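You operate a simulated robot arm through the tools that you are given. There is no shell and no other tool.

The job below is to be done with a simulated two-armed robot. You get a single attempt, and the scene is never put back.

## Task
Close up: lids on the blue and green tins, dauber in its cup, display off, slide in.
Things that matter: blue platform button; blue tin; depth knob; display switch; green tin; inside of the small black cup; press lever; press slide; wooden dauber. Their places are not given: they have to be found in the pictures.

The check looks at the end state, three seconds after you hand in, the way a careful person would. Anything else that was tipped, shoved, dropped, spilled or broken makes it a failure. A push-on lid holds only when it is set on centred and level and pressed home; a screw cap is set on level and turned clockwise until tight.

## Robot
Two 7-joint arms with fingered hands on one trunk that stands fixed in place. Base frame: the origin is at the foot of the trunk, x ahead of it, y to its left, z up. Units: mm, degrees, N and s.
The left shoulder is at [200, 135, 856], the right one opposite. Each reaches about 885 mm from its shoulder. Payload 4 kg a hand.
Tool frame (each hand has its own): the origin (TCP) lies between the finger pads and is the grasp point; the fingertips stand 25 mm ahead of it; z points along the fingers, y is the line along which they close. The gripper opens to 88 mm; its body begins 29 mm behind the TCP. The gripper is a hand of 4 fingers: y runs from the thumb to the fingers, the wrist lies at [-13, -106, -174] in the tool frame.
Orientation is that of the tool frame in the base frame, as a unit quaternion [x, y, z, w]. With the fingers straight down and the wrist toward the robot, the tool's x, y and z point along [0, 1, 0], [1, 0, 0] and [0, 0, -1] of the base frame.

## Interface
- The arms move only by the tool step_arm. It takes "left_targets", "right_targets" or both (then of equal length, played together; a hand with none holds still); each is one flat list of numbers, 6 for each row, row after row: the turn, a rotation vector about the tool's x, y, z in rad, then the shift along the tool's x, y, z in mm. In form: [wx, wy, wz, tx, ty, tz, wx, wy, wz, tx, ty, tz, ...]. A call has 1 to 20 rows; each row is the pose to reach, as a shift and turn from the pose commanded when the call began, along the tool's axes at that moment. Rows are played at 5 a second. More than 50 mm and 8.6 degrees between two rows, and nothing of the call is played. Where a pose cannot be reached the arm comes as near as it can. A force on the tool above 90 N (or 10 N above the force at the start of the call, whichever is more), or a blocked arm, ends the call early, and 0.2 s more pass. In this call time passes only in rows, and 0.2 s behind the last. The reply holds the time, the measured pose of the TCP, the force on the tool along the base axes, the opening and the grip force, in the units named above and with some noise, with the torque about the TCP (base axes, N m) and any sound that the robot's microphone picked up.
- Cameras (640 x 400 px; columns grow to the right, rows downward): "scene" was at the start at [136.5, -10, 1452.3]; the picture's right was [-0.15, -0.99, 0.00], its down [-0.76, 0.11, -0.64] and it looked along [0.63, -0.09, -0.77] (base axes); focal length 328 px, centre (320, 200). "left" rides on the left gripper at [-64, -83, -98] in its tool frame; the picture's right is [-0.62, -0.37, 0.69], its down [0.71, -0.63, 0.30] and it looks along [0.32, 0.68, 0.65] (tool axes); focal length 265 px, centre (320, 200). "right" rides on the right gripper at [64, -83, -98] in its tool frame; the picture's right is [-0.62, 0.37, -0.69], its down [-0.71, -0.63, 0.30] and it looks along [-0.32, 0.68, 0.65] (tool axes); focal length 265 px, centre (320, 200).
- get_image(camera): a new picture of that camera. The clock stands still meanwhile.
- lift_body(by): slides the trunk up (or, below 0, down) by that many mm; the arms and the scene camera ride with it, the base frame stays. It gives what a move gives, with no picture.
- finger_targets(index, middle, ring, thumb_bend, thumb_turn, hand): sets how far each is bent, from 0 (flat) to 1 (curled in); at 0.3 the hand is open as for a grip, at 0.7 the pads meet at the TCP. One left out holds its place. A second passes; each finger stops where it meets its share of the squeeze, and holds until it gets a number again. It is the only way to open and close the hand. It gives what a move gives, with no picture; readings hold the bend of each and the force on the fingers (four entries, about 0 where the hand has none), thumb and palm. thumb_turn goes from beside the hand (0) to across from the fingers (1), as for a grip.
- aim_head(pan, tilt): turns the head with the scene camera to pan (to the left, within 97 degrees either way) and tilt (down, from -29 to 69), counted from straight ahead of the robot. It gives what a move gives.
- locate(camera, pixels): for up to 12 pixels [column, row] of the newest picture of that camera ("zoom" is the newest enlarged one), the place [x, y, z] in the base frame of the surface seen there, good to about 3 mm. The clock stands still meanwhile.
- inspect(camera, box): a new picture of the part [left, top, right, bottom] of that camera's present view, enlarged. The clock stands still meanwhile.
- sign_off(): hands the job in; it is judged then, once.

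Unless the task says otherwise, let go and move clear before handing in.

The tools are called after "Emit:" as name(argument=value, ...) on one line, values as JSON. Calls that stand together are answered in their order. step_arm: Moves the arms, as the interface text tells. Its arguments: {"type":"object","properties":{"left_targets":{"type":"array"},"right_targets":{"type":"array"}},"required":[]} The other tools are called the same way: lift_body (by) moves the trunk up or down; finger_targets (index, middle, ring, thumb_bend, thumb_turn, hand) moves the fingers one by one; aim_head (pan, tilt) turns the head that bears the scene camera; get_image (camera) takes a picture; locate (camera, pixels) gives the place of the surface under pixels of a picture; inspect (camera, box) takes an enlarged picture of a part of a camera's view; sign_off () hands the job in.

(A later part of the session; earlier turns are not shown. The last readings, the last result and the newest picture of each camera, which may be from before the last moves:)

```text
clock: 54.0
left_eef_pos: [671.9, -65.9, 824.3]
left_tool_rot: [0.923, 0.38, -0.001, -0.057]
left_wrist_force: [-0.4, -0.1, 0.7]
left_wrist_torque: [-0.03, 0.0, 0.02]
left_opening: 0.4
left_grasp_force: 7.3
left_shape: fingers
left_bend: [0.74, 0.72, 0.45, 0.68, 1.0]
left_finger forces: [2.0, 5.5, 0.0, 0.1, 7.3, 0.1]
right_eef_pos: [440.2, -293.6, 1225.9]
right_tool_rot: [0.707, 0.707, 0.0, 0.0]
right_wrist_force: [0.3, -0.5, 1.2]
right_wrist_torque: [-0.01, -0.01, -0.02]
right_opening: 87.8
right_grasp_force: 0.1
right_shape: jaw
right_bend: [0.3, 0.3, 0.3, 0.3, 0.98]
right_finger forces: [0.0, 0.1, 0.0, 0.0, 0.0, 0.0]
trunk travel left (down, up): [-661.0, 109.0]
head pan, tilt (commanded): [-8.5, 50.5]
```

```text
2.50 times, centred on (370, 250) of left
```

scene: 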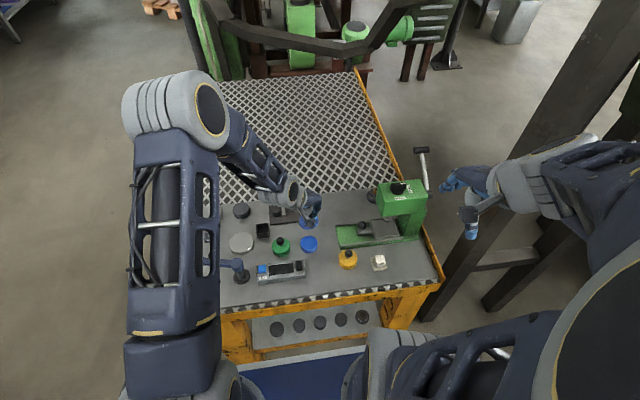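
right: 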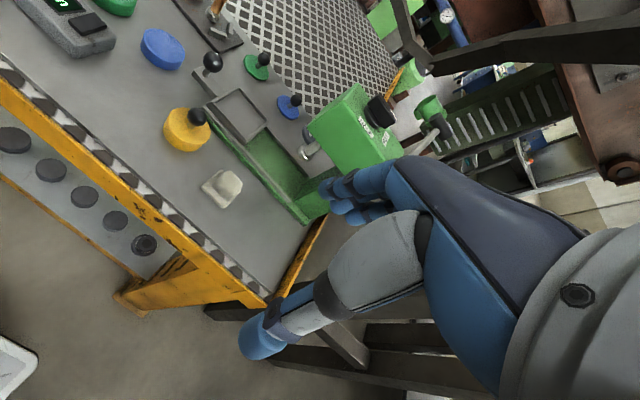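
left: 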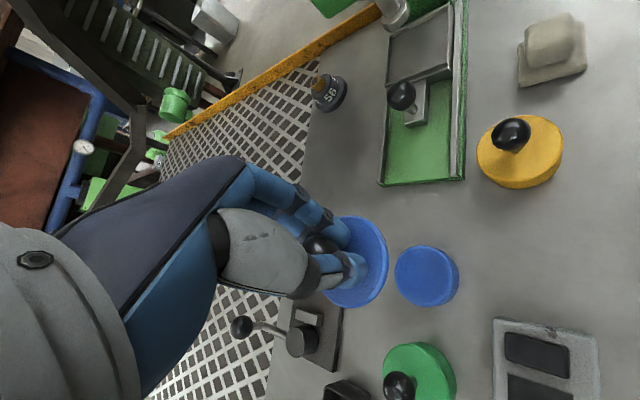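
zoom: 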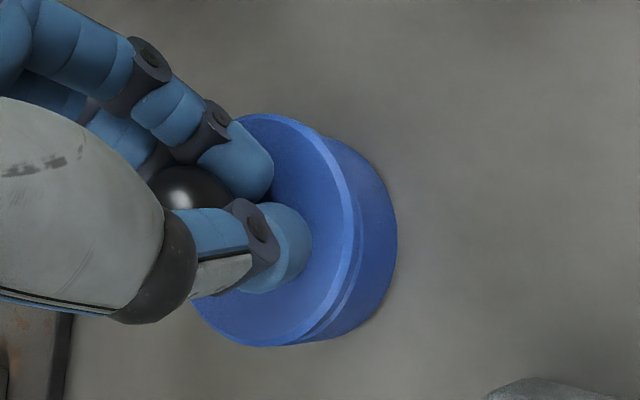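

No force yet, but the lid has just touched (the ball shifted slightly in the grip). Pressing on 3 mm.

Emit:
step_arm(left_targets=[0, 0, 0, -0.05, 0.15, 1.5, 0, 0, 0, -0.12, 0.33, 3])

Emit:
inspect(camera="left", box=[290, 170, 450, 330])

Emit:
locate(camera="zoom", pixels=[[270, 120], [310, 140], [335, 175], [345, 210], [345, 240], [330, 285], [305, 318], [275, 337], [240, 335], [210, 320], [325, 220], [290, 315]])

```text
clock: 54.6
left_eef_pos: [671.8, -66.9, 821.5]
left_tool_rot: [0.923, 0.38, 0.0, -0.057]
left_wrist_force: [-0.8, -1.6, 8.8]
left_wrist_torque: [0.04, -0.05, -0.05]
left_opening: 0.0
left_grasp_force: 8.2
left_shape: fingers
left_bend: [0.74, 0.73, 0.45, 0.69, 1.0]
left_finger forces: [1.1, 7.7, 0.0, 0.1, 8.0, 0.0]
right_eef_pos: [440.3, -294.3, 1225.4]
right_tool_rot: [0.707, 0.707, 0.0, 0.0]
right_wrist_force: [0.0, 0.6, 0.1]
right_wrist_torque: [0.0, -0.02, -0.01]
right_opening: 87.5
right_grasp_force: 0.0
right_shape: jaw
right_bend: [0.3, 0.3, 0.3, 0.3, 0.98]
right_finger forces: [0.0, 0.1, 0.1, 0.0, 0.1, 0.1]
trunk travel left (down, up): [-661.0, 109.0]
head pan, tilt (commanded): [-8.5, 50.5]
```

```text
2.50 times, centred on (370, 250) of left
```

zoom: 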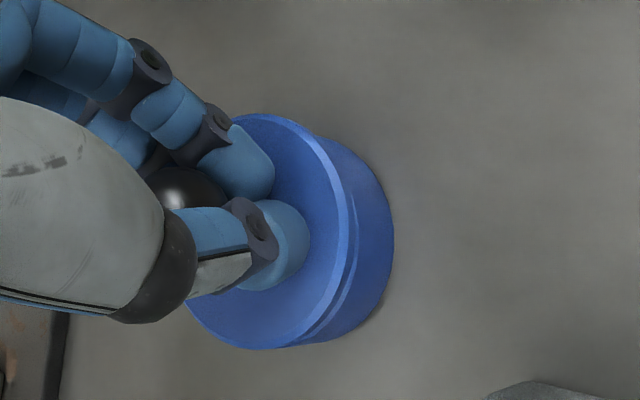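

```text
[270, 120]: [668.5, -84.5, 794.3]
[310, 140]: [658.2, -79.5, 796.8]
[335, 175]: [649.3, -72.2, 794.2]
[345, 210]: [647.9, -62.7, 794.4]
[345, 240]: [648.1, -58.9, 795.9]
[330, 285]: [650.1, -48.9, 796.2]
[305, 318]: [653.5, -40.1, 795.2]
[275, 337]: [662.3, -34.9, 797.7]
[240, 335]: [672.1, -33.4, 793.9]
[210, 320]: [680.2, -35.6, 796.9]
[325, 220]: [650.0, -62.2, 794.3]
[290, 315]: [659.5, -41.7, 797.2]
```

Plate is at z about 795 and level, 9 N so far and no snap yet. Pressing further in 1.5 mm steps.

Emit:
step_arm(left_targets=[0, 0, 0, -0.06, 0.16, 1.5])

Emit:
step_arm(left_targets=[0, 0, 0, -0.06, 0.16, 1.5])

Emit:
inspect(camera="left", box=[290, 170, 450, 330])

```text
clock: 55.0
left_eef_pos: [671.7, -67.3, 821.0]
left_tool_rot: [0.923, 0.381, -0.001, -0.057]
left_wrist_force: [-2.6, 0.0, 25.4]
left_wrist_torque: [0.19, 0.16, -0.02]
left_opening: 0.0
left_grasp_force: 15.4
left_shape: fingers
left_bend: [0.74, 0.73, 0.45, 0.7, 1.0]
left_finger forces: [0.9, 7.8, 0.0, 0.0, 22.1, 0.0]
right_eef_pos: [438.9, -294.3, 1226.9]
right_tool_rot: [0.707, 0.707, 0.0, 0.001]
right_wrist_force: [-1.2, 1.2, -0.3]
right_wrist_torque: [-0.01, 0.04, 0.02]
right_opening: 87.6
right_grasp_force: 0.0
right_shape: jaw
right_bend: [0.3, 0.3, 0.3, 0.3, 0.98]
right_finger forces: [0.1, 0.1, 0.0, 0.1, 0.0, 0.0]
trunk travel left (down, up): [-661.0, 109.0]
head pan, tilt (commanded): [-8.5, 50.5]
```

```text
clock: 55.4
left_eef_pos: [673.1, -68.1, 819.5]
left_tool_rot: [0.923, 0.381, 0.001, -0.056]
left_wrist_force: [-5.9, 1.2, 48.2]
left_wrist_torque: [0.44, 0.66, 0.01]
left_opening: 0.0
left_grasp_force: 27.6
left_shape: fingers
left_bend: [0.74, 0.73, 0.45, 0.72, 1.0]
left_finger forces: [0.7, 6.2, 0.1, 0.0, 47.7, 0.0]
right_eef_pos: [438.2, -293.7, 1228.2]
right_tool_rot: [0.708, 0.706, 0.0, 0.0]
right_wrist_force: [0.3, -0.7, -0.2]
right_wrist_torque: [-0.01, 0.0, -0.02]
right_opening: 87.6
right_grasp_force: 0.0
right_shape: jaw
right_bend: [0.3, 0.3, 0.3, 0.3, 0.98]
right_finger forces: [0.1, 0.0, 0.0, 0.0, 0.0, 0.0]
trunk travel left (down, up): [-661.0, 109.0]
head pan, tilt (commanded): [-8.5, 50.5]
```

```text
2.50 times, centred on (370, 250) of left
```

zoom: 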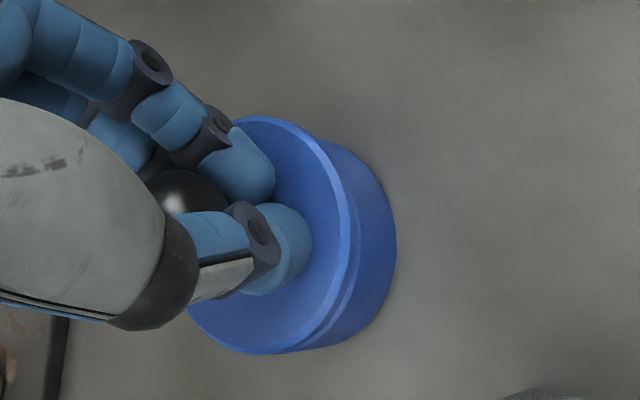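

Force is 48 N but all on the thumb tip (47.7 N), pressing one side of the plate with no snap. I'll back up 5 mm, release the ball, and press on top of the knob instead.

Emit:
step_arm(left_targets=[0, 0, 0, 0.06, -0.16, -1.5, 0, 0, 0, 0.12, -0.33, -3, 0, 0, 0, 0.2, -0.5, -4.5])

Emit:
inspect(camera="left", box=[290, 170, 450, 330])

Emit:
locate(camera="zoom", pixels=[[270, 122], [310, 142], [335, 175], [347, 210], [347, 240], [332, 285], [307, 320], [275, 340], [240, 340], [210, 322], [327, 220], [290, 318]])

```text
clock: 56.2
left_eef_pos: [671.5, -65.8, 819.9]
left_tool_rot: [0.923, 0.38, -0.002, -0.058]
left_wrist_force: [1.1, -3.7, 19.3]
left_wrist_torque: [0.06, -0.04, -0.02]
left_opening: 0.0
left_grasp_force: 13.3
left_shape: fingers
left_bend: [0.74, 0.73, 0.45, 0.71, 1.0]
left_finger forces: [0.0, 10.6, 0.0, 0.0, 15.9, 0.0]
right_eef_pos: [438.7, -294.3, 1225.4]
right_tool_rot: [0.707, 0.707, 0.001, 0.0]
right_wrist_force: [1.0, -0.3, 0.3]
right_wrist_torque: [0.02, 0.02, 0.03]
right_opening: 87.3
right_grasp_force: 0.1
right_shape: jaw
right_bend: [0.3, 0.3, 0.3, 0.3, 0.98]
right_finger forces: [0.1, 0.1, 0.1, 0.0, 0.0, 0.0]
trunk travel left (down, up): [-661.0, 109.0]
head pan, tilt (commanded): [-8.5, 50.5]
```

```text
2.50 times, centred on (370, 250) of left
```

zoom: 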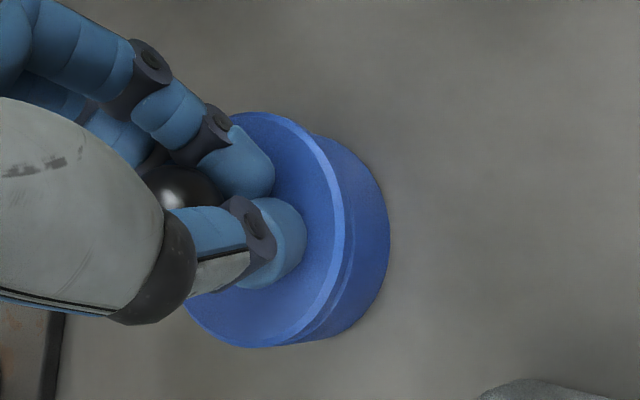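

```text
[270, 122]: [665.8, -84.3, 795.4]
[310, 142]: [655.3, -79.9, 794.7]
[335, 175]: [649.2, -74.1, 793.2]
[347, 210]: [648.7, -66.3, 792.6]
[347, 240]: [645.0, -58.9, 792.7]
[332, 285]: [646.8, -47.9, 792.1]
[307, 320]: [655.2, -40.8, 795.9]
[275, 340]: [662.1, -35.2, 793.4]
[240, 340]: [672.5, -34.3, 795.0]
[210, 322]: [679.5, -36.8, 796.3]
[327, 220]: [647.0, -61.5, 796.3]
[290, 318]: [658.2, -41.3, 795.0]
```

Emit:
step_arm(left_targets=[0, 0, 0, 0.06, -0.16, -1.5, 0, 0, 0, 0.12, -0.3, -3])

Emit:
finger_targets(hand="left", index=0.6, middle=0.6, thumb_bend=0.6)

Emit:
inspect(camera="left", box=[290, 170, 450, 330])

```text
clock: 56.8
left_eef_pos: [669.8, -65.9, 822.1]
left_tool_rot: [0.923, 0.381, -0.004, -0.06]
left_wrist_force: [0.2, -1.1, 1.9]
left_wrist_torque: [-0.02, -0.09, 0.02]
left_opening: 0.0
left_grasp_force: 6.7
left_shape: fingers
left_bend: [0.74, 0.73, 0.45, 0.71, 1.0]
left_finger forces: [0.0, 6.7, 0.1, 0.0, 6.9, 0.1]
right_eef_pos: [439.2, -293.4, 1225.3]
right_tool_rot: [0.707, 0.707, 0.0, 0.0]
right_wrist_force: [0.4, 0.3, -0.3]
right_wrist_torque: [0.0, 0.02, -0.01]
right_opening: 87.6
right_grasp_force: 0.0
right_shape: jaw
right_bend: [0.3, 0.3, 0.3, 0.3, 0.98]
right_finger forces: [0.1, 0.0, 0.0, 0.0, 0.0, 0.0]
trunk travel left (down, up): [-661.0, 109.0]
head pan, tilt (commanded): [-8.5, 50.5]
```

```text
clock: 57.8
left_eef_pos: [672.3, -65.3, 823.3]
left_tool_rot: [0.923, 0.381, -0.002, -0.058]
left_wrist_force: [-1.5, 1.8, 6.3]
left_wrist_torque: [0.02, 0.02, -0.01]
left_opening: 13.0
left_grasp_force: 3.2
left_shape: fingers
left_bend: [0.65, 0.62, 0.45, 0.6, 1.0]
left_finger forces: [4.2, 1.7, 0.1, 0.0, 0.0, 0.0]
right_eef_pos: [438.6, -293.8, 1225.8]
right_tool_rot: [0.707, 0.707, 0.0, 0.0]
right_wrist_force: [-0.1, -0.1, -0.2]
right_wrist_torque: [0.0, 0.0, 0.02]
right_opening: 87.8
right_grasp_force: 0.2
right_shape: jaw
right_bend: [0.3, 0.3, 0.3, 0.3, 0.98]
right_finger forces: [0.0, 0.0, 0.1, 0.1, 0.1, 0.0]
trunk travel left (down, up): [-661.0, 109.0]
head pan, tilt (commanded): [-8.5, 50.5]
```

```text
2.50 times, centred on (370, 250) of left
```

zoom: 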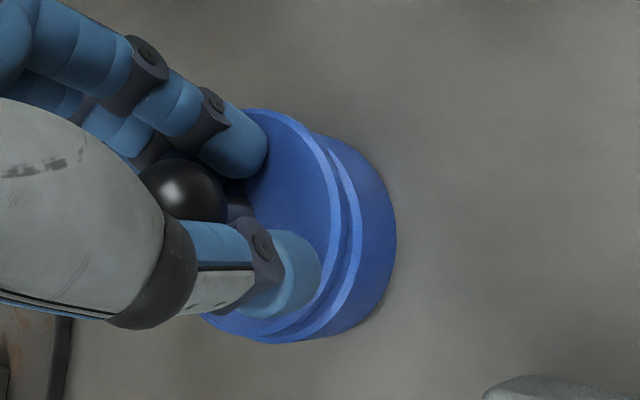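

The lid isn't snapped: a wide rim of tin shows at zoom (345,250), so it now lies loose and a bit off. I'll raise 3 mm more and open the fingers fully off the ball.

Emit:
step_arm(left_targets=[0, 0, 0, 0.06, -0.16, -1.5, 0, 0, 0, 0.12, -0.3, -3])

Emit:
finger_targets(hand="left", index=0.45, middle=0.45, thumb_bend=0.45)

Emit:
inspect(camera="left", box=[290, 170, 450, 330])

```text
clock: 58.4
left_eef_pos: [672.1, -66.0, 826.7]
left_tool_rot: [0.923, 0.38, -0.003, -0.059]
left_wrist_force: [-0.5, -0.3, -0.2]
left_wrist_torque: [-0.02, 0.0, 0.02]
left_opening: 19.1
left_grasp_force: 0.2
left_shape: fingers
left_bend: [0.6, 0.6, 0.45, 0.6, 1.0]
left_finger forces: [0.1, 0.0, 0.1, 0.1, 0.0, 0.0]
right_eef_pos: [439.8, -293.8, 1225.7]
right_tool_rot: [0.708, 0.707, 0.0, 0.001]
right_wrist_force: [0.1, 0.2, -0.6]
right_wrist_torque: [0.0, -0.01, -0.03]
right_opening: 87.5
right_grasp_force: 0.1
right_shape: jaw
right_bend: [0.3, 0.3, 0.3, 0.3, 0.98]
right_finger forces: [0.1, 0.0, 0.0, 0.0, 0.0, 0.0]
trunk travel left (down, up): [-661.0, 109.0]
head pan, tilt (commanded): [-8.5, 50.5]
```

```text
clock: 59.4
left_eef_pos: [672.5, -66.2, 828.3]
left_tool_rot: [0.923, 0.381, -0.002, -0.058]
left_wrist_force: [-0.3, 0.6, 0.9]
left_wrist_torque: [-0.01, -0.03, 0.03]
left_opening: 52.0
left_grasp_force: 0.3
left_shape: fingers
left_bend: [0.45, 0.45, 0.45, 0.45, 0.99]
left_finger forces: [0.1, 1.1, 0.0, 0.1, 0.0, 0.0]
right_eef_pos: [439.7, -293.7, 1226.1]
right_tool_rot: [0.707, 0.707, 0.0, -0.001]
right_wrist_force: [-0.3, 0.1, 1.2]
right_wrist_torque: [0.01, -0.01, -0.01]
right_opening: 87.5
right_grasp_force: 0.0
right_shape: jaw
right_bend: [0.3, 0.3, 0.3, 0.3, 0.98]
right_finger forces: [0.0, 0.0, 0.1, 0.0, 0.0, 0.0]
trunk travel left (down, up): [-661.0, 109.0]
head pan, tilt (commanded): [-8.5, 50.5]
```

```text
2.50 times, centred on (370, 250) of left
```

zoom: 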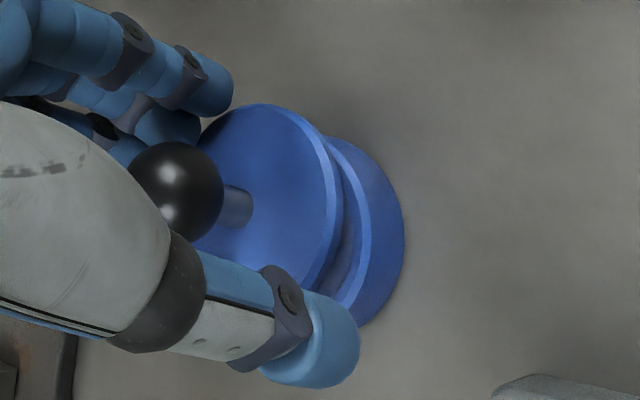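

Emit:
locate(camera="zoom", pixels=[[260, 108], [300, 130], [325, 165], [335, 205], [325, 250], [310, 280], [230, 120], [205, 145], [290, 200], [230, 240], [180, 190], [355, 200]])

Emit:
inspect(camera="left", box=[290, 190, 410, 290])

Emit:
inspect(camera="scene", box=[280, 210, 350, 270])

```text
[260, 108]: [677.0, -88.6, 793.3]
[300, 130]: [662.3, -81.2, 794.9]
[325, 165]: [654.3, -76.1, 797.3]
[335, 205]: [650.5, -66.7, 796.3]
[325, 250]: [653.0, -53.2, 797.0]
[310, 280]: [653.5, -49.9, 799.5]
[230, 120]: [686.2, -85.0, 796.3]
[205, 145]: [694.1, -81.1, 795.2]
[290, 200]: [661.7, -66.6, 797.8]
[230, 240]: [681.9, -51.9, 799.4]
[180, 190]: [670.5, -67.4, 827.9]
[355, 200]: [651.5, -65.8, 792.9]
```

```text
4.00 times, centred on (350, 240) of left
```

zoom: 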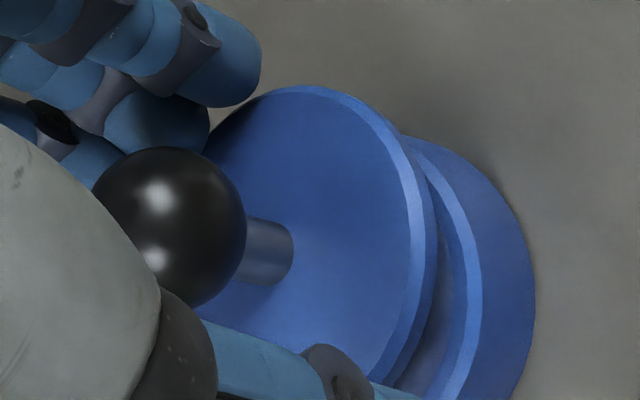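

```text
6.67 times, centred on (315, 240) of scene
```

zoom: 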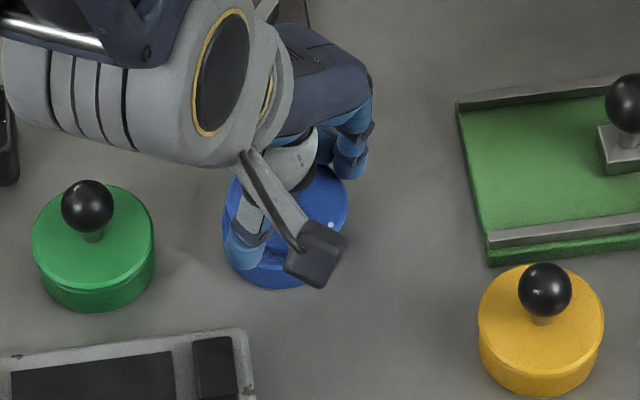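

The lid slid off-centre (centre about (677,-62)) and leans, with the ball against the middle finger at tool y +6. Closing the grip again should draw it back toward the tin's axis; I'll close gradually and watch.

Emit:
finger_targets(hand="left", index=0.6, middle=0.6, thumb_bend=0.55)

Emit:
inspect(camera="left", box=[290, 170, 450, 330])

```text
clock: 60.4
left_eef_pos: [672.0, -66.2, 825.8]
left_tool_rot: [0.922, 0.382, -0.003, -0.058]
left_wrist_force: [0.1, -0.4, 0.2]
left_wrist_torque: [-0.02, 0.05, -0.01]
left_opening: 25.7
left_grasp_force: 0.2
left_shape: fingers
left_bend: [0.6, 0.6, 0.45, 0.55, 1.0]
left_finger forces: [0.0, 0.0, 0.1, 0.0, 0.0, 0.0]
right_eef_pos: [439.7, -294.4, 1225.4]
right_tool_rot: [0.707, 0.708, 0.0, 0.0]
right_wrist_force: [1.4, -1.2, -0.7]
right_wrist_torque: [-0.01, -0.01, 0.01]
right_opening: 87.4
right_grasp_force: 0.0
right_shape: jaw
right_bend: [0.3, 0.3, 0.3, 0.3, 0.98]
right_finger forces: [0.0, 0.0, 0.1, 0.0, 0.1, 0.0]
trunk travel left (down, up): [-661.0, 109.0]
head pan, tilt (commanded): [-8.5, 50.5]
heard: snap
```

```text
2.50 times, centred on (370, 250) of left
```

zoom: 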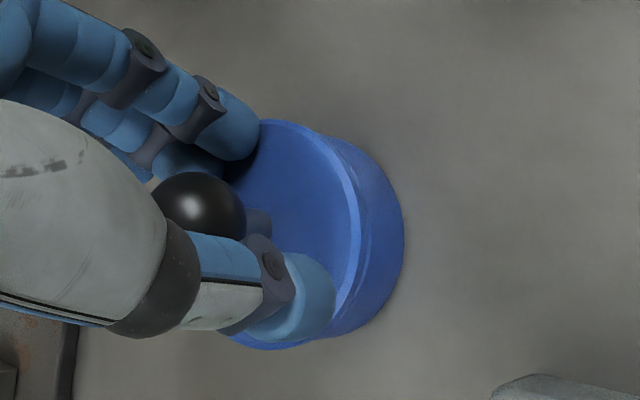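

A snap was heard as the fingers drew the lid over, and the lid now covers the tin evenly in zoom (290,230). Forces are near zero; I'll open carefully and measure the plate.

Emit:
finger_targets(hand="left", index=0.42, middle=0.42, ring=0.42, thumb_bend=0.42)

Emit:
inspect(camera="left", box=[290, 170, 450, 330])

Emit:
locate(camera="zoom", pixels=[[280, 125], [320, 145], [345, 185], [353, 230], [342, 275], [330, 300], [245, 130], [220, 155], [310, 220], [250, 270], [200, 200], [300, 290]])

```text
clock: 61.4
left_eef_pos: [672.1, -66.2, 826.5]
left_tool_rot: [0.923, 0.381, -0.003, -0.059]
left_wrist_force: [-0.3, 0.3, -0.7]
left_wrist_torque: [-0.01, 0.01, -0.02]
left_opening: 58.7
left_grasp_force: 0.1
left_shape: fingers
left_bend: [0.42, 0.42, 0.42, 0.42, 0.99]
left_finger forces: [0.0, 0.0, 0.1, 0.0, 0.0, 0.1]
right_eef_pos: [440.0, -294.7, 1226.0]
right_tool_rot: [0.707, 0.707, -0.001, 0.0]
right_wrist_force: [0.6, 0.7, 0.4]
right_wrist_torque: [0.03, -0.01, 0.0]
right_opening: 87.6
right_grasp_force: 0.0
right_shape: jaw
right_bend: [0.3, 0.3, 0.3, 0.3, 0.98]
right_finger forces: [0.1, 0.0, 0.0, 0.0, 0.0, 0.1]
trunk travel left (down, up): [-661.0, 109.0]
head pan, tilt (commanded): [-8.5, 50.5]
```

```text
2.50 times, centred on (370, 250) of left
```

zoom: 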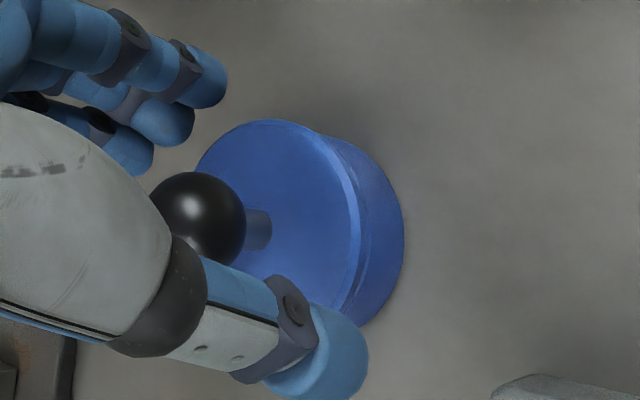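

```text
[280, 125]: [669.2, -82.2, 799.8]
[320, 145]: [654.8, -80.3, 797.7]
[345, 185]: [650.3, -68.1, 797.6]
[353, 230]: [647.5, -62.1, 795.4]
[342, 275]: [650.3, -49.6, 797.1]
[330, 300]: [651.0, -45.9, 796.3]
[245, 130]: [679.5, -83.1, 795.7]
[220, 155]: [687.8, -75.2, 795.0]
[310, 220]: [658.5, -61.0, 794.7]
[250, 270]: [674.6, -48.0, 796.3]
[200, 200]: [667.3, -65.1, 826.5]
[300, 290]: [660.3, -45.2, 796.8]
```

The blue lid is centred and level (plate z about 796 all round). Lifting straight up and undoing the tilt, then I'll inspect the lids.

Emit:
step_arm(left_targets=[0, 0, 0, 0.8, -2.2, -20, 0, 0, 0, 1.6, -4.4, -40, 0, 0, 0, 2.9, -7.7, -70, -0.055, -0.02, 0, 4.1, -11, -100, -0.109, -0.041, 0, 4.1, -11, -100])

Emit:
get_image(camera="left")

Emit:
inspect(camera="left", box=[370, 220, 530, 360])

```text
clock: 62.6
left_eef_pos: [671.1, -66.5, 926.9]
left_tool_rot: [0.924, 0.382, 0.001, -0.001]
left_wrist_force: [-0.6, -0.6, 0.3]
left_wrist_torque: [-0.01, -0.01, 0.0]
left_opening: 58.4
left_grasp_force: 0.2
left_shape: fingers
left_bend: [0.42, 0.42, 0.42, 0.42, 0.99]
left_finger forces: [0.1, 0.1, 0.1, 0.0, 0.0, 0.0]
right_eef_pos: [439.8, -293.6, 1226.2]
right_tool_rot: [0.708, 0.707, 0.0, 0.0]
right_wrist_force: [-0.5, 0.2, 0.3]
right_wrist_torque: [0.0, -0.01, 0.01]
right_opening: 87.7
right_grasp_force: 0.1
right_shape: jaw
right_bend: [0.3, 0.3, 0.3, 0.3, 0.98]
right_finger forces: [0.0, 0.0, 0.0, 0.0, 0.0, 0.1]
trunk travel left (down, up): [-661.0, 109.0]
head pan, tilt (commanded): [-8.5, 50.5]
```

```text
taken
```

left: 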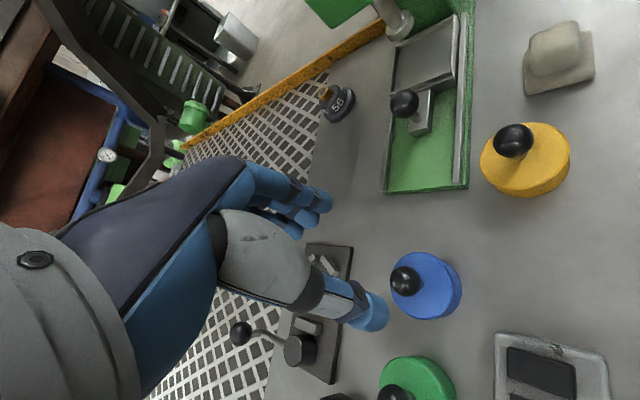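

```text
2.86 times, centred on (450, 290) of left
```

zoom: 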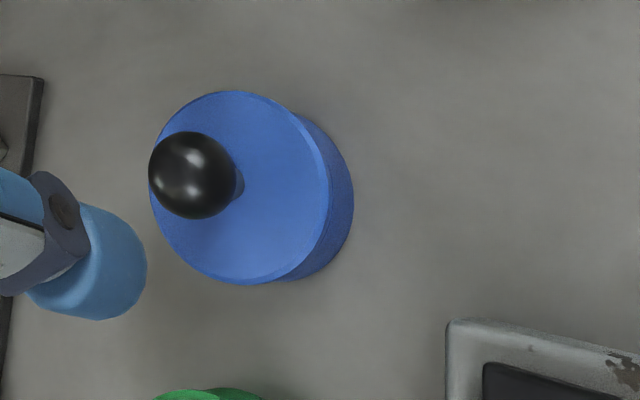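

Emit:
locate(camera="zoom", pixels=[[235, 97], [190, 110], [280, 115], [315, 155], [322, 210], [300, 255], [250, 278], [200, 260], [165, 225], [260, 190], [195, 175], [340, 220]])

Emit:
get_image(camera="scene")

Emit:
inspect(camera="scene", box=[260, 210, 430, 290])

```text
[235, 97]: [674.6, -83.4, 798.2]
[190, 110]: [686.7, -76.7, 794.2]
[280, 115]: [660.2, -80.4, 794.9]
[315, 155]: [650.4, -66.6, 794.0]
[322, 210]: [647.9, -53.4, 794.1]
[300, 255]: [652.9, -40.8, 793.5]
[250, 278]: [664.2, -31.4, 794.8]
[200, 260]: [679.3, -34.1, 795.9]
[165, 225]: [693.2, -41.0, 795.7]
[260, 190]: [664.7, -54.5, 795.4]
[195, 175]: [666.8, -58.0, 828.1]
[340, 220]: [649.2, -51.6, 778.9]
```

```text
taken
```

scene: 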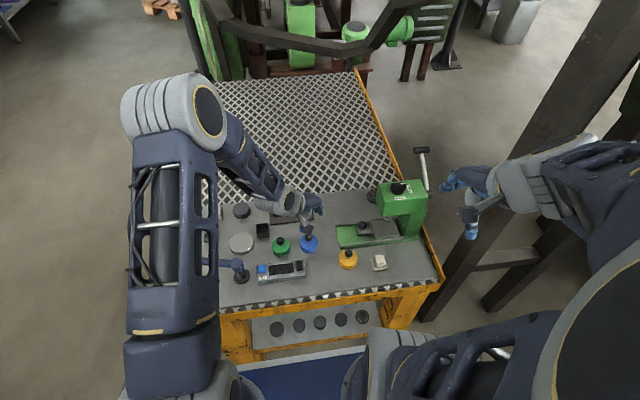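

```text
3.76 times, centred on (345, 250) of scene
```

zoom: 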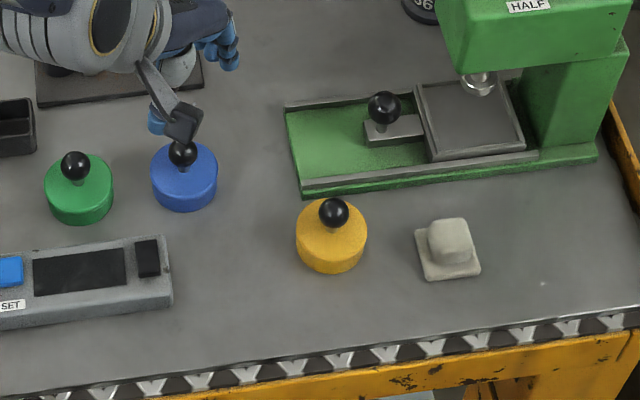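

Both lids look seated and level. Next the dauber: moving up and over toward it with the hand turned back to zero yaw, TCP about (796,-35,967).

Emit:
step_arm(left_targets=[0, 0, 0, 0, 0, -40, 0, 0, -0.131, 18.5, 11, -40, 0, 0, -0.262, 37, 22, -40, 0, 0, -0.393, 55.5, 33, -40, 0, 0, -0.524, 74, 44, -40, 0, 0, -0.655, 92.5, 55, -40, 0, 0, -0.785, 111, 65.8, -40])

Emit:
get_image(camera="left")

Emit:
inspect(camera="left", box=[290, 170, 530, 370])

```text
clock: 64.2
left_eef_pos: [797.7, -34.8, 967.6]
left_tool_rot: [0.708, 0.706, 0.0, 0.001]
left_wrist_force: [-0.6, 0.5, -0.2]
left_wrist_torque: [0.02, -0.04, -0.02]
left_opening: 58.8
left_grasp_force: 0.0
left_shape: fingers
left_bend: [0.42, 0.42, 0.42, 0.42, 0.99]
left_finger forces: [0.0, 0.0, 0.1, 0.0, 0.1, 0.0]
right_eef_pos: [440.0, -295.1, 1225.7]
right_tool_rot: [0.707, 0.707, 0.0, 0.0]
right_wrist_force: [0.1, 0.8, -0.5]
right_wrist_torque: [-0.02, -0.02, 0.01]
right_opening: 87.6
right_grasp_force: 0.1
right_shape: jaw
right_bend: [0.3, 0.3, 0.3, 0.3, 0.98]
right_finger forces: [0.1, 0.0, 0.0, 0.0, 0.0, 0.1]
trunk travel left (down, up): [-661.0, 109.0]
head pan, tilt (commanded): [-8.5, 50.5]
```

```text
taken
```

left: 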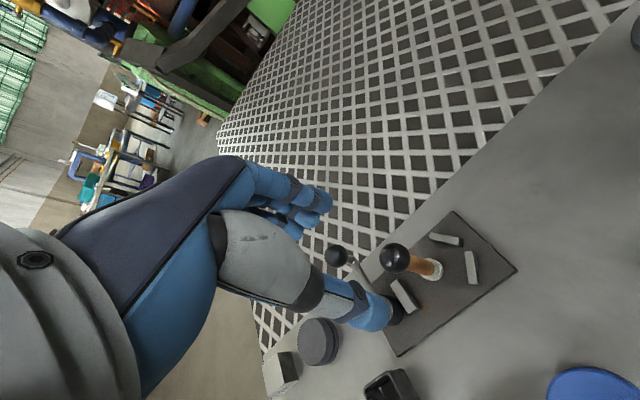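

```text
2.00 times, centred on (410, 270) of left
```

zoom: 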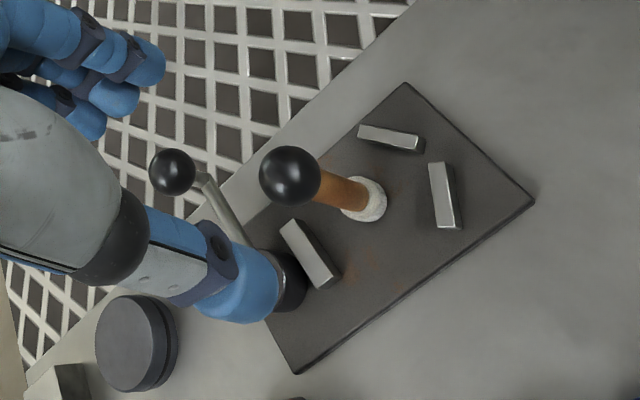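

Emit:
locate(camera="zoom", pixels=[[290, 176], [335, 188], [355, 193], [370, 205], [172, 171], [400, 300], [300, 255]])

```text
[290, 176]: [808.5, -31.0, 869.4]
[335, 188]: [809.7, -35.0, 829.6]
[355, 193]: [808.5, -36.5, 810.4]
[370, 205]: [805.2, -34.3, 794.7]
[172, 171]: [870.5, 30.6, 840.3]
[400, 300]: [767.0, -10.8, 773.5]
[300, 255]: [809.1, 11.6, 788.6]
```

Dauber ball centre is about (812.5,-31,862), handle near vertical. Aligning above it and lowering to TCP z 905 for a check.

Emit:
step_arm(left_targets=[0, 0, 0, 0.8, 14.8, 10, 0, 0, 0, 0.8, 14.8, 35, 0, 0, 0, 0.8, 14.8, 62])

Emit:
inspect(camera="left", box=[260, 150, 480, 340])

```text
clock: 65.0
left_eef_pos: [813.9, -33.9, 906.7]
left_tool_rot: [0.709, 0.705, 0.0, 0.0]
left_wrist_force: [0.0, 1.1, 0.4]
left_wrist_torque: [0.0, -0.01, 0.0]
left_opening: 59.0
left_grasp_force: 0.0
left_shape: fingers
left_bend: [0.42, 0.42, 0.42, 0.42, 0.99]
left_finger forces: [0.0, 0.0, 0.0, 0.0, 0.0, 0.0]
right_eef_pos: [438.9, -291.8, 1225.9]
right_tool_rot: [0.707, 0.707, 0.0, 0.0]
right_wrist_force: [-0.7, -0.1, 0.8]
right_wrist_torque: [0.0, 0.0, 0.02]
right_opening: 87.4
right_grasp_force: 0.0
right_shape: jaw
right_bend: [0.3, 0.3, 0.3, 0.3, 0.98]
right_finger forces: [0.0, 0.0, 0.1, 0.0, 0.0, 0.1]
trunk travel left (down, up): [-661.0, 109.0]
head pan, tilt (commanded): [-8.5, 50.5]
```

```text
2.11 times, centred on (370, 245) of left
```

zoom: 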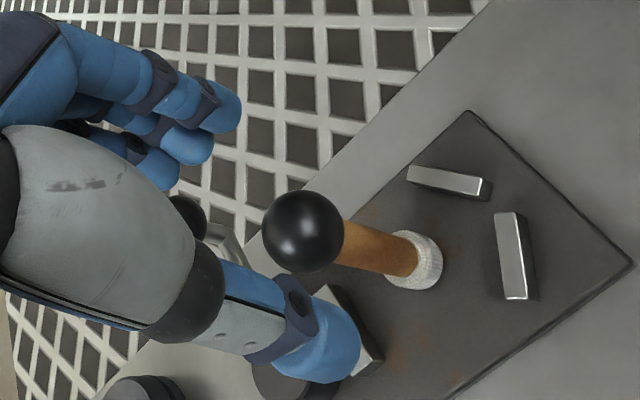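

Ball is at tool (2,0), well centred. Lowering to TCP z 865 and closing in stages.

Emit:
step_arm(left_targets=[0, 0, 0, -1, 0, 15, 0, 0, 0, -1, 0, 30, 0, 0, 0, -1, 0, 41])

Emit:
inspect(camera="left", box=[240, 140, 460, 330])

Emit:
finger_targets(hand="left", index=0.58, middle=0.58, thumb_bend=0.58)

Emit:
inspect(camera="left", box=[240, 140, 460, 330])

```text
clock: 65.8
left_eef_pos: [811.1, -33.6, 865.1]
left_tool_rot: [0.708, 0.707, -0.001, 0.0]
left_wrist_force: [-0.2, 0.2, 0.0]
left_wrist_torque: [0.0, 0.0, -0.01]
left_opening: 58.7
left_grasp_force: 0.1
left_shape: fingers
left_bend: [0.42, 0.42, 0.42, 0.42, 0.99]
left_finger forces: [0.1, 0.0, 0.0, 0.0, 0.1, 0.1]
right_eef_pos: [440.0, -293.6, 1226.3]
right_tool_rot: [0.707, 0.707, 0.0, 0.0]
right_wrist_force: [0.3, 0.9, 0.6]
right_wrist_torque: [0.02, 0.0, 0.02]
right_opening: 87.6
right_grasp_force: 0.0
right_shape: jaw
right_bend: [0.3, 0.3, 0.3, 0.3, 0.98]
right_finger forces: [0.0, 0.0, 0.0, 0.0, 0.0, 0.0]
trunk travel left (down, up): [-661.0, 109.0]
head pan, tilt (commanded): [-8.5, 50.5]
```

```text
2.11 times, centred on (350, 235) of left
```

zoom: 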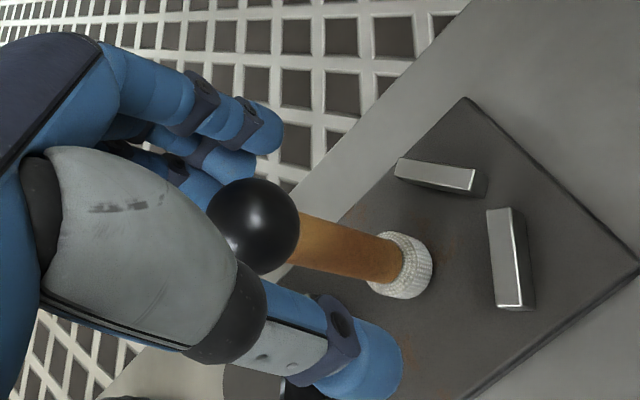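

```text
clock: 66.8
left_eef_pos: [811.5, -34.4, 865.9]
left_tool_rot: [0.708, 0.706, 0.0, 0.0]
left_wrist_force: [-0.3, 0.4, -0.3]
left_wrist_torque: [0.0, 0.04, 0.02]
left_opening: 26.8
left_grasp_force: 0.0
left_shape: fingers
left_bend: [0.57, 0.57, 0.42, 0.57, 1.0]
left_finger forces: [0.1, 0.1, 0.0, 0.1, 0.0, 0.1]
right_eef_pos: [440.7, -294.2, 1226.1]
right_tool_rot: [0.706, 0.708, 0.001, 0.0]
right_wrist_force: [0.7, -0.4, -0.3]
right_wrist_torque: [0.0, 0.01, 0.0]
right_opening: 87.7
right_grasp_force: 0.0
right_shape: jaw
right_bend: [0.3, 0.3, 0.3, 0.3, 0.98]
right_finger forces: [0.1, 0.1, 0.0, 0.1, 0.0, 0.1]
trunk travel left (down, up): [-661.0, 109.0]
head pan, tilt (commanded): [-8.5, 50.5]
```

```text
2.11 times, centred on (350, 235) of left
```

zoom: 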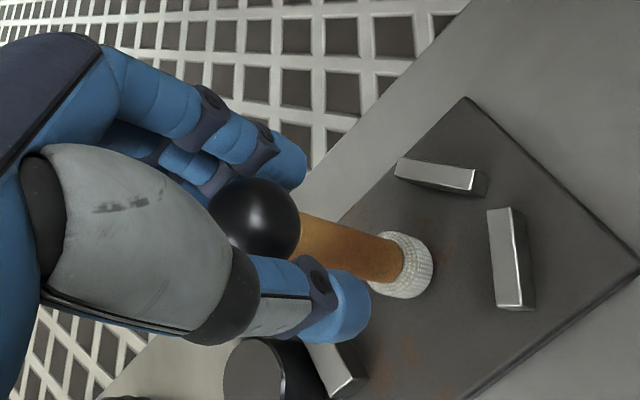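

The handle and ball are between the fingers, not touching yet. Closing on to grip.

Emit:
finger_targets(hand="left", index=0.68, middle=0.68, thumb_bend=0.68)

Emit:
inspect(camera="left", box=[240, 140, 460, 330])

```text
clock: 67.8
left_eef_pos: [811.1, -33.3, 865.5]
left_tool_rot: [0.708, 0.706, 0.001, 0.001]
left_wrist_force: [0.4, -0.5, 0.4]
left_wrist_torque: [0.02, -0.02, 0.0]
left_opening: 9.0
left_grasp_force: 2.7
left_shape: fingers
left_bend: [0.66, 0.66, 0.42, 0.65, 1.0]
left_finger forces: [1.5, 1.6, 0.1, 0.0, 2.8, 0.1]
right_eef_pos: [440.3, -293.4, 1225.8]
right_tool_rot: [0.707, 0.707, 0.0, 0.0]
right_wrist_force: [-1.0, -0.6, 0.2]
right_wrist_torque: [0.01, 0.02, 0.0]
right_opening: 87.4
right_grasp_force: 0.0
right_shape: jaw
right_bend: [0.3, 0.3, 0.3, 0.3, 0.98]
right_finger forces: [0.0, 0.0, 0.1, 0.0, 0.0, 0.0]
trunk travel left (down, up): [-661.0, 109.0]
head pan, tilt (commanded): [-8.5, 50.5]
```

```text
2.11 times, centred on (350, 235) of left
```

zoom: 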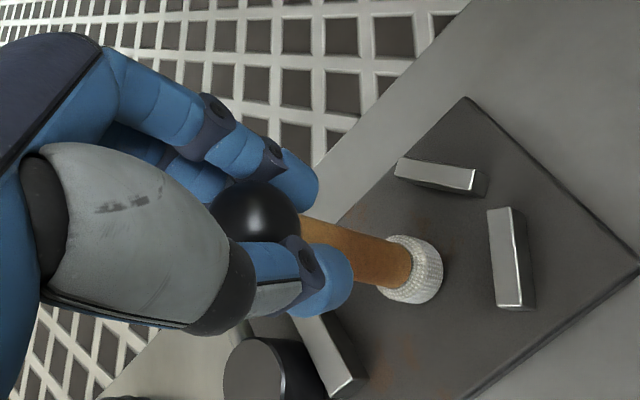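

Emit:
finger_targets(hand="left", index=0.78, middle=0.78, thumb_bend=0.76)

Emit:
step_arm(left_targets=[0, 0, 0, 0, 0, -6, 0, 0, 0, 0, 0, -14, 0, 0, 0, 0, 0, -25])

Emit:
inspect(camera="left", box=[240, 140, 460, 330])

```text
clock: 68.8
left_eef_pos: [811.1, -33.0, 864.5]
left_tool_rot: [0.708, 0.706, 0.0, 0.0]
left_wrist_force: [-0.3, -0.3, -1.0]
left_wrist_torque: [-0.02, -0.03, 0.02]
left_opening: 3.2
left_grasp_force: 13.4
left_shape: fingers
left_bend: [0.74, 0.67, 0.42, 0.67, 1.0]
left_finger forces: [6.7, 8.4, 0.0, 0.1, 12.0, 0.1]
right_eef_pos: [440.2, -293.9, 1226.2]
right_tool_rot: [0.707, 0.707, -0.001, 0.0]
right_wrist_force: [-0.4, -0.9, 0.3]
right_wrist_torque: [-0.01, -0.01, 0.01]
right_opening: 87.6
right_grasp_force: 0.0
right_shape: jaw
right_bend: [0.3, 0.3, 0.3, 0.3, 0.98]
right_finger forces: [0.1, 0.0, 0.0, 0.1, 0.0, 0.0]
trunk travel left (down, up): [-661.0, 109.0]
head pan, tilt (commanded): [-8.5, 50.5]
```

```text
clock: 69.6
left_eef_pos: [811.2, -34.0, 889.1]
left_tool_rot: [0.708, 0.706, 0.0, -0.001]
left_wrist_force: [-0.6, 0.0, -0.4]
left_wrist_torque: [0.01, 0.02, 0.0]
left_opening: 3.4
left_grasp_force: 13.7
left_shape: fingers
left_bend: [0.74, 0.67, 0.42, 0.67, 1.0]
left_finger forces: [6.9, 8.4, 0.0, 0.0, 12.1, 0.1]
right_eef_pos: [440.5, -293.2, 1226.1]
right_tool_rot: [0.707, 0.707, 0.0, 0.0]
right_wrist_force: [0.3, 0.3, 0.0]
right_wrist_torque: [0.03, 0.03, -0.02]
right_opening: 87.8
right_grasp_force: 0.0
right_shape: jaw
right_bend: [0.3, 0.3, 0.3, 0.3, 0.98]
right_finger forces: [0.1, 0.1, 0.0, 0.1, 0.0, 0.0]
trunk travel left (down, up): [-661.0, 109.0]
head pan, tilt (commanded): [-8.5, 50.5]
```

```text
2.11 times, centred on (350, 235) of left
```

zoom: 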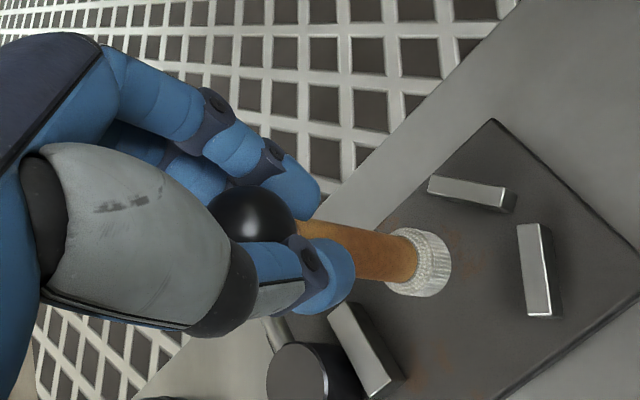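

Emit:
locate(camera="zoom", pixels=[[250, 215], [360, 250], [390, 255], [410, 262], [430, 235], [440, 265], [425, 290], [400, 285], [445, 250]])

Emit:
inspect(camera="scene", box=[230, 180, 350, 270])

```text
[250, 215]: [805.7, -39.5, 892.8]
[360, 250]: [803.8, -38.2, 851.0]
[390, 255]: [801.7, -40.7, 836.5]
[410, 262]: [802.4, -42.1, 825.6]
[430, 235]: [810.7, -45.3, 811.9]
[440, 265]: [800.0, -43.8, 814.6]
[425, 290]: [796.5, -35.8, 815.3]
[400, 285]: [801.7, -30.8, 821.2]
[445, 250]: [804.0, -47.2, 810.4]
```

```text
4.44 times, centred on (290, 225) of scene
```

zoom: 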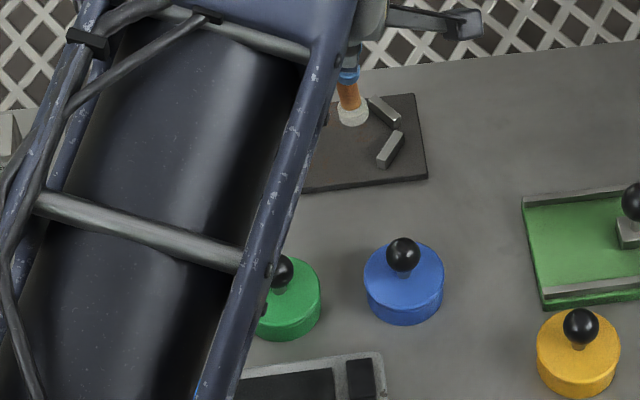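

The dauber hangs almost straight (foot about 3 mm toward −x,−y of the ball). Lifting to TCP z 930 and carrying it over the cup near (738,81).

Emit:
step_arm(left_targets=[0, 0, 0, 0, 0, -20, 0, 0, 0, 0, 0, -41, 0, 0, 0, 29, -18, -41, 0, 0, 0, 58, -36, -41, 0, 0, 0, 86, -55, -41, 0, 0, 0, 112, -73, -41])

Emit:
get_image(camera="left")

Emit:
inspect(camera="left", box=[290, 170, 510, 370])

Emit:
inspect(camera="scene", box=[200, 180, 350, 290])

```text
clock: 71.0
left_eef_pos: [738.2, 79.2, 930.3]
left_tool_rot: [0.709, 0.706, 0.001, 0.0]
left_wrist_force: [-0.5, -1.1, -0.6]
left_wrist_torque: [-0.02, -0.01, 0.0]
left_opening: 3.0
left_grasp_force: 13.4
left_shape: fingers
left_bend: [0.74, 0.67, 0.42, 0.67, 1.0]
left_finger forces: [7.2, 8.6, 0.0, 0.0, 12.0, 0.1]
right_eef_pos: [439.3, -293.8, 1225.8]
right_tool_rot: [0.707, 0.707, 0.0, 0.0]
right_wrist_force: [0.2, -0.7, -0.5]
right_wrist_torque: [0.02, -0.02, 0.01]
right_opening: 87.8
right_grasp_force: 0.1
right_shape: jaw
right_bend: [0.3, 0.3, 0.3, 0.3, 0.98]
right_finger forces: [0.0, 0.1, 0.0, 0.0, 0.0, 0.0]
trunk travel left (down, up): [-661.0, 109.0]
head pan, tilt (commanded): [-8.5, 50.5]
```

```text
taken
```

left: 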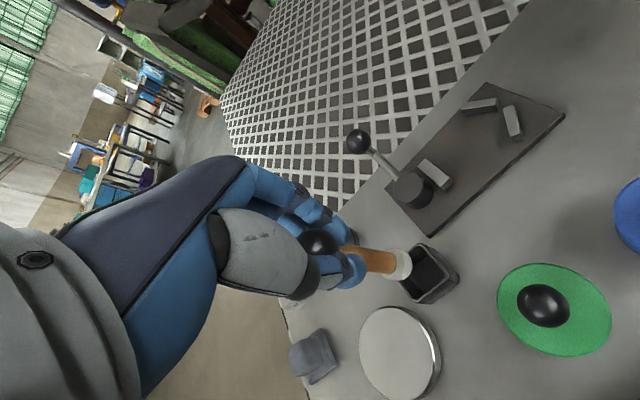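

```text
2.00 times, centred on (400, 270) of left
```

zoom: 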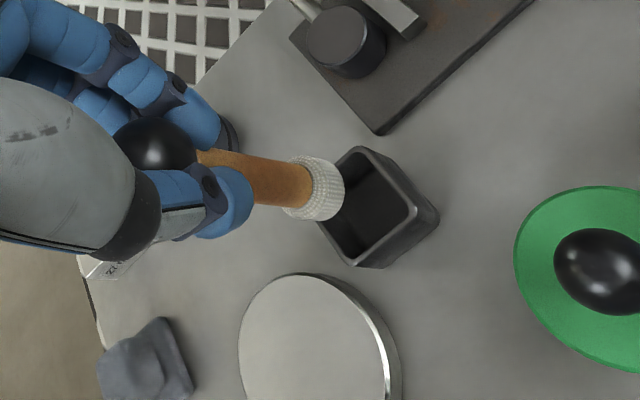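

```text
3.64 times, centred on (275, 235) of scene
```

zoom: 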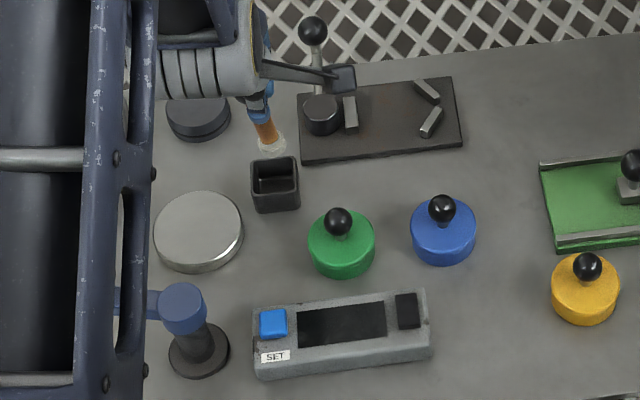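

Now I can see the cup (zoom 375,205) beside the dauber's foot. Measuring the cup's rim corners and the foot.

Emit:
inspect(camera="left", box=[370, 220, 480, 320])

Emit:
locate(camera="left", pixels=[[423, 244], [458, 274], [432, 303], [400, 284], [447, 278], [435, 295], [425, 275], [440, 262], [400, 260], [408, 268], [398, 250], [390, 270]])

```text
4.00 times, centred on (425, 270) of left
```

zoom: 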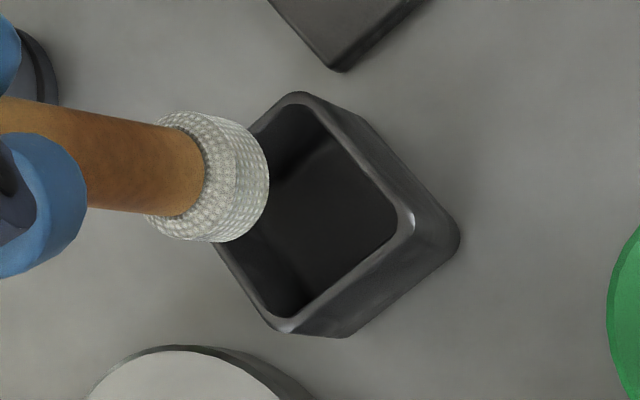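

```text
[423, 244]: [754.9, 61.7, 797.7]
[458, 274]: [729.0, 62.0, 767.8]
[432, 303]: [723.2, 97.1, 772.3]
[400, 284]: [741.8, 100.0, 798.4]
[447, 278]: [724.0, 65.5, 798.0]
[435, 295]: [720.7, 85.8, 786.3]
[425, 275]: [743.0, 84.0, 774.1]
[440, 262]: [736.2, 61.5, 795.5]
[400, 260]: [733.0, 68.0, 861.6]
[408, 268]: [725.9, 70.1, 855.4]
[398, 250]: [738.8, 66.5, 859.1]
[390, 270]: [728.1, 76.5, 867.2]
```

Cup rim corners give a 35 mm square centred at about (742.3,81), and the dauber's foot is about (738,77.6). Shifting (+4.3,+3.2) and lowering 35 mm to re-check near the rim.

Emit:
step_arm(left_targets=[0, 0, 0, 3.2, 4.3, 8, 0, 0, 0, 3.2, 4.3, 22, 0, 0, 0, 3.2, 4.3, 35])

Emit:
inspect(camera="left", box=[340, 210, 450, 310])

Emit:
inspect(camera="scene", box=[235, 200, 295, 250])

```text
clock: 71.8
left_eef_pos: [743.8, 81.8, 895.0]
left_tool_rot: [0.709, 0.706, 0.0, 0.0]
left_wrist_force: [-0.1, -0.1, 0.0]
left_wrist_torque: [-0.01, -0.01, -0.04]
left_opening: 3.0
left_grasp_force: 13.7
left_shape: fingers
left_bend: [0.74, 0.67, 0.42, 0.67, 1.0]
left_finger forces: [7.3, 8.4, 0.1, 0.0, 12.1, 0.1]
right_eef_pos: [440.5, -293.1, 1226.5]
right_tool_rot: [0.707, 0.707, 0.0, 0.0]
right_wrist_force: [-0.6, 0.0, -0.4]
right_wrist_torque: [0.01, 0.01, 0.03]
right_opening: 87.7
right_grasp_force: 0.0
right_shape: jaw
right_bend: [0.3, 0.3, 0.3, 0.3, 0.98]
right_finger forces: [0.1, 0.0, 0.0, 0.0, 0.0, 0.0]
trunk travel left (down, up): [-661.0, 109.0]
head pan, tilt (commanded): [-8.5, 50.5]
```

```text
4.00 times, centred on (395, 260) of left
```

zoom: 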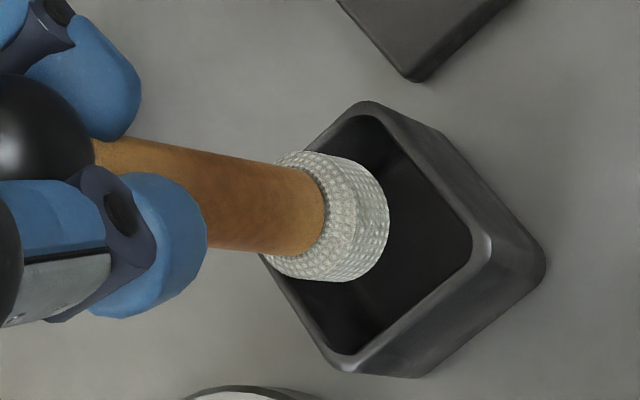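

```text
8.00 times, centred on (265, 225) of scene
```

zoom: 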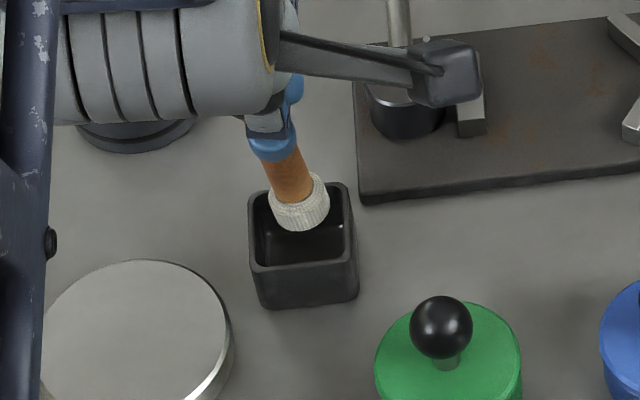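

Emit:
inspect(camera="left", box=[370, 240, 420, 285])

Emit:
locate(camera="zoom", pixels=[[420, 100], [500, 140], [530, 200], [520, 270], [470, 330], [400, 345], [450, 220], [400, 280], [350, 120], [300, 300], [380, 200]])

```text
8.89 times, centred on (395, 262) of left
```

zoom: 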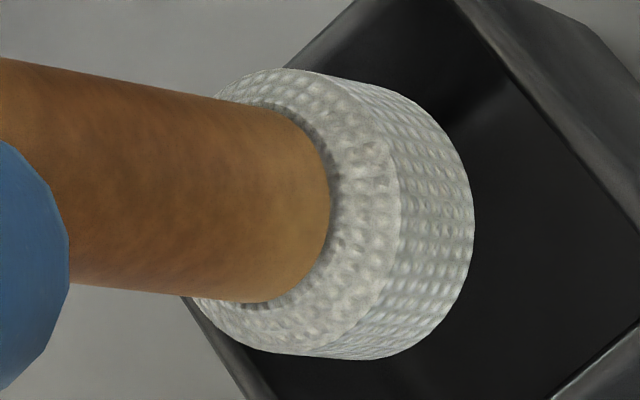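

```text
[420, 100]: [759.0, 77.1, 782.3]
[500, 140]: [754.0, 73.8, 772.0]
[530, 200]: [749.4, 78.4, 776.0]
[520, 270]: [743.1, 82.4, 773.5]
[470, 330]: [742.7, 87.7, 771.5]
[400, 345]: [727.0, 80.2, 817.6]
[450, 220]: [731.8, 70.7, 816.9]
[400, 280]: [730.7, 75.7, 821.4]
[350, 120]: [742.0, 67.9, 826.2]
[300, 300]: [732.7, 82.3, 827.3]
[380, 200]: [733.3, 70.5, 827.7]
```

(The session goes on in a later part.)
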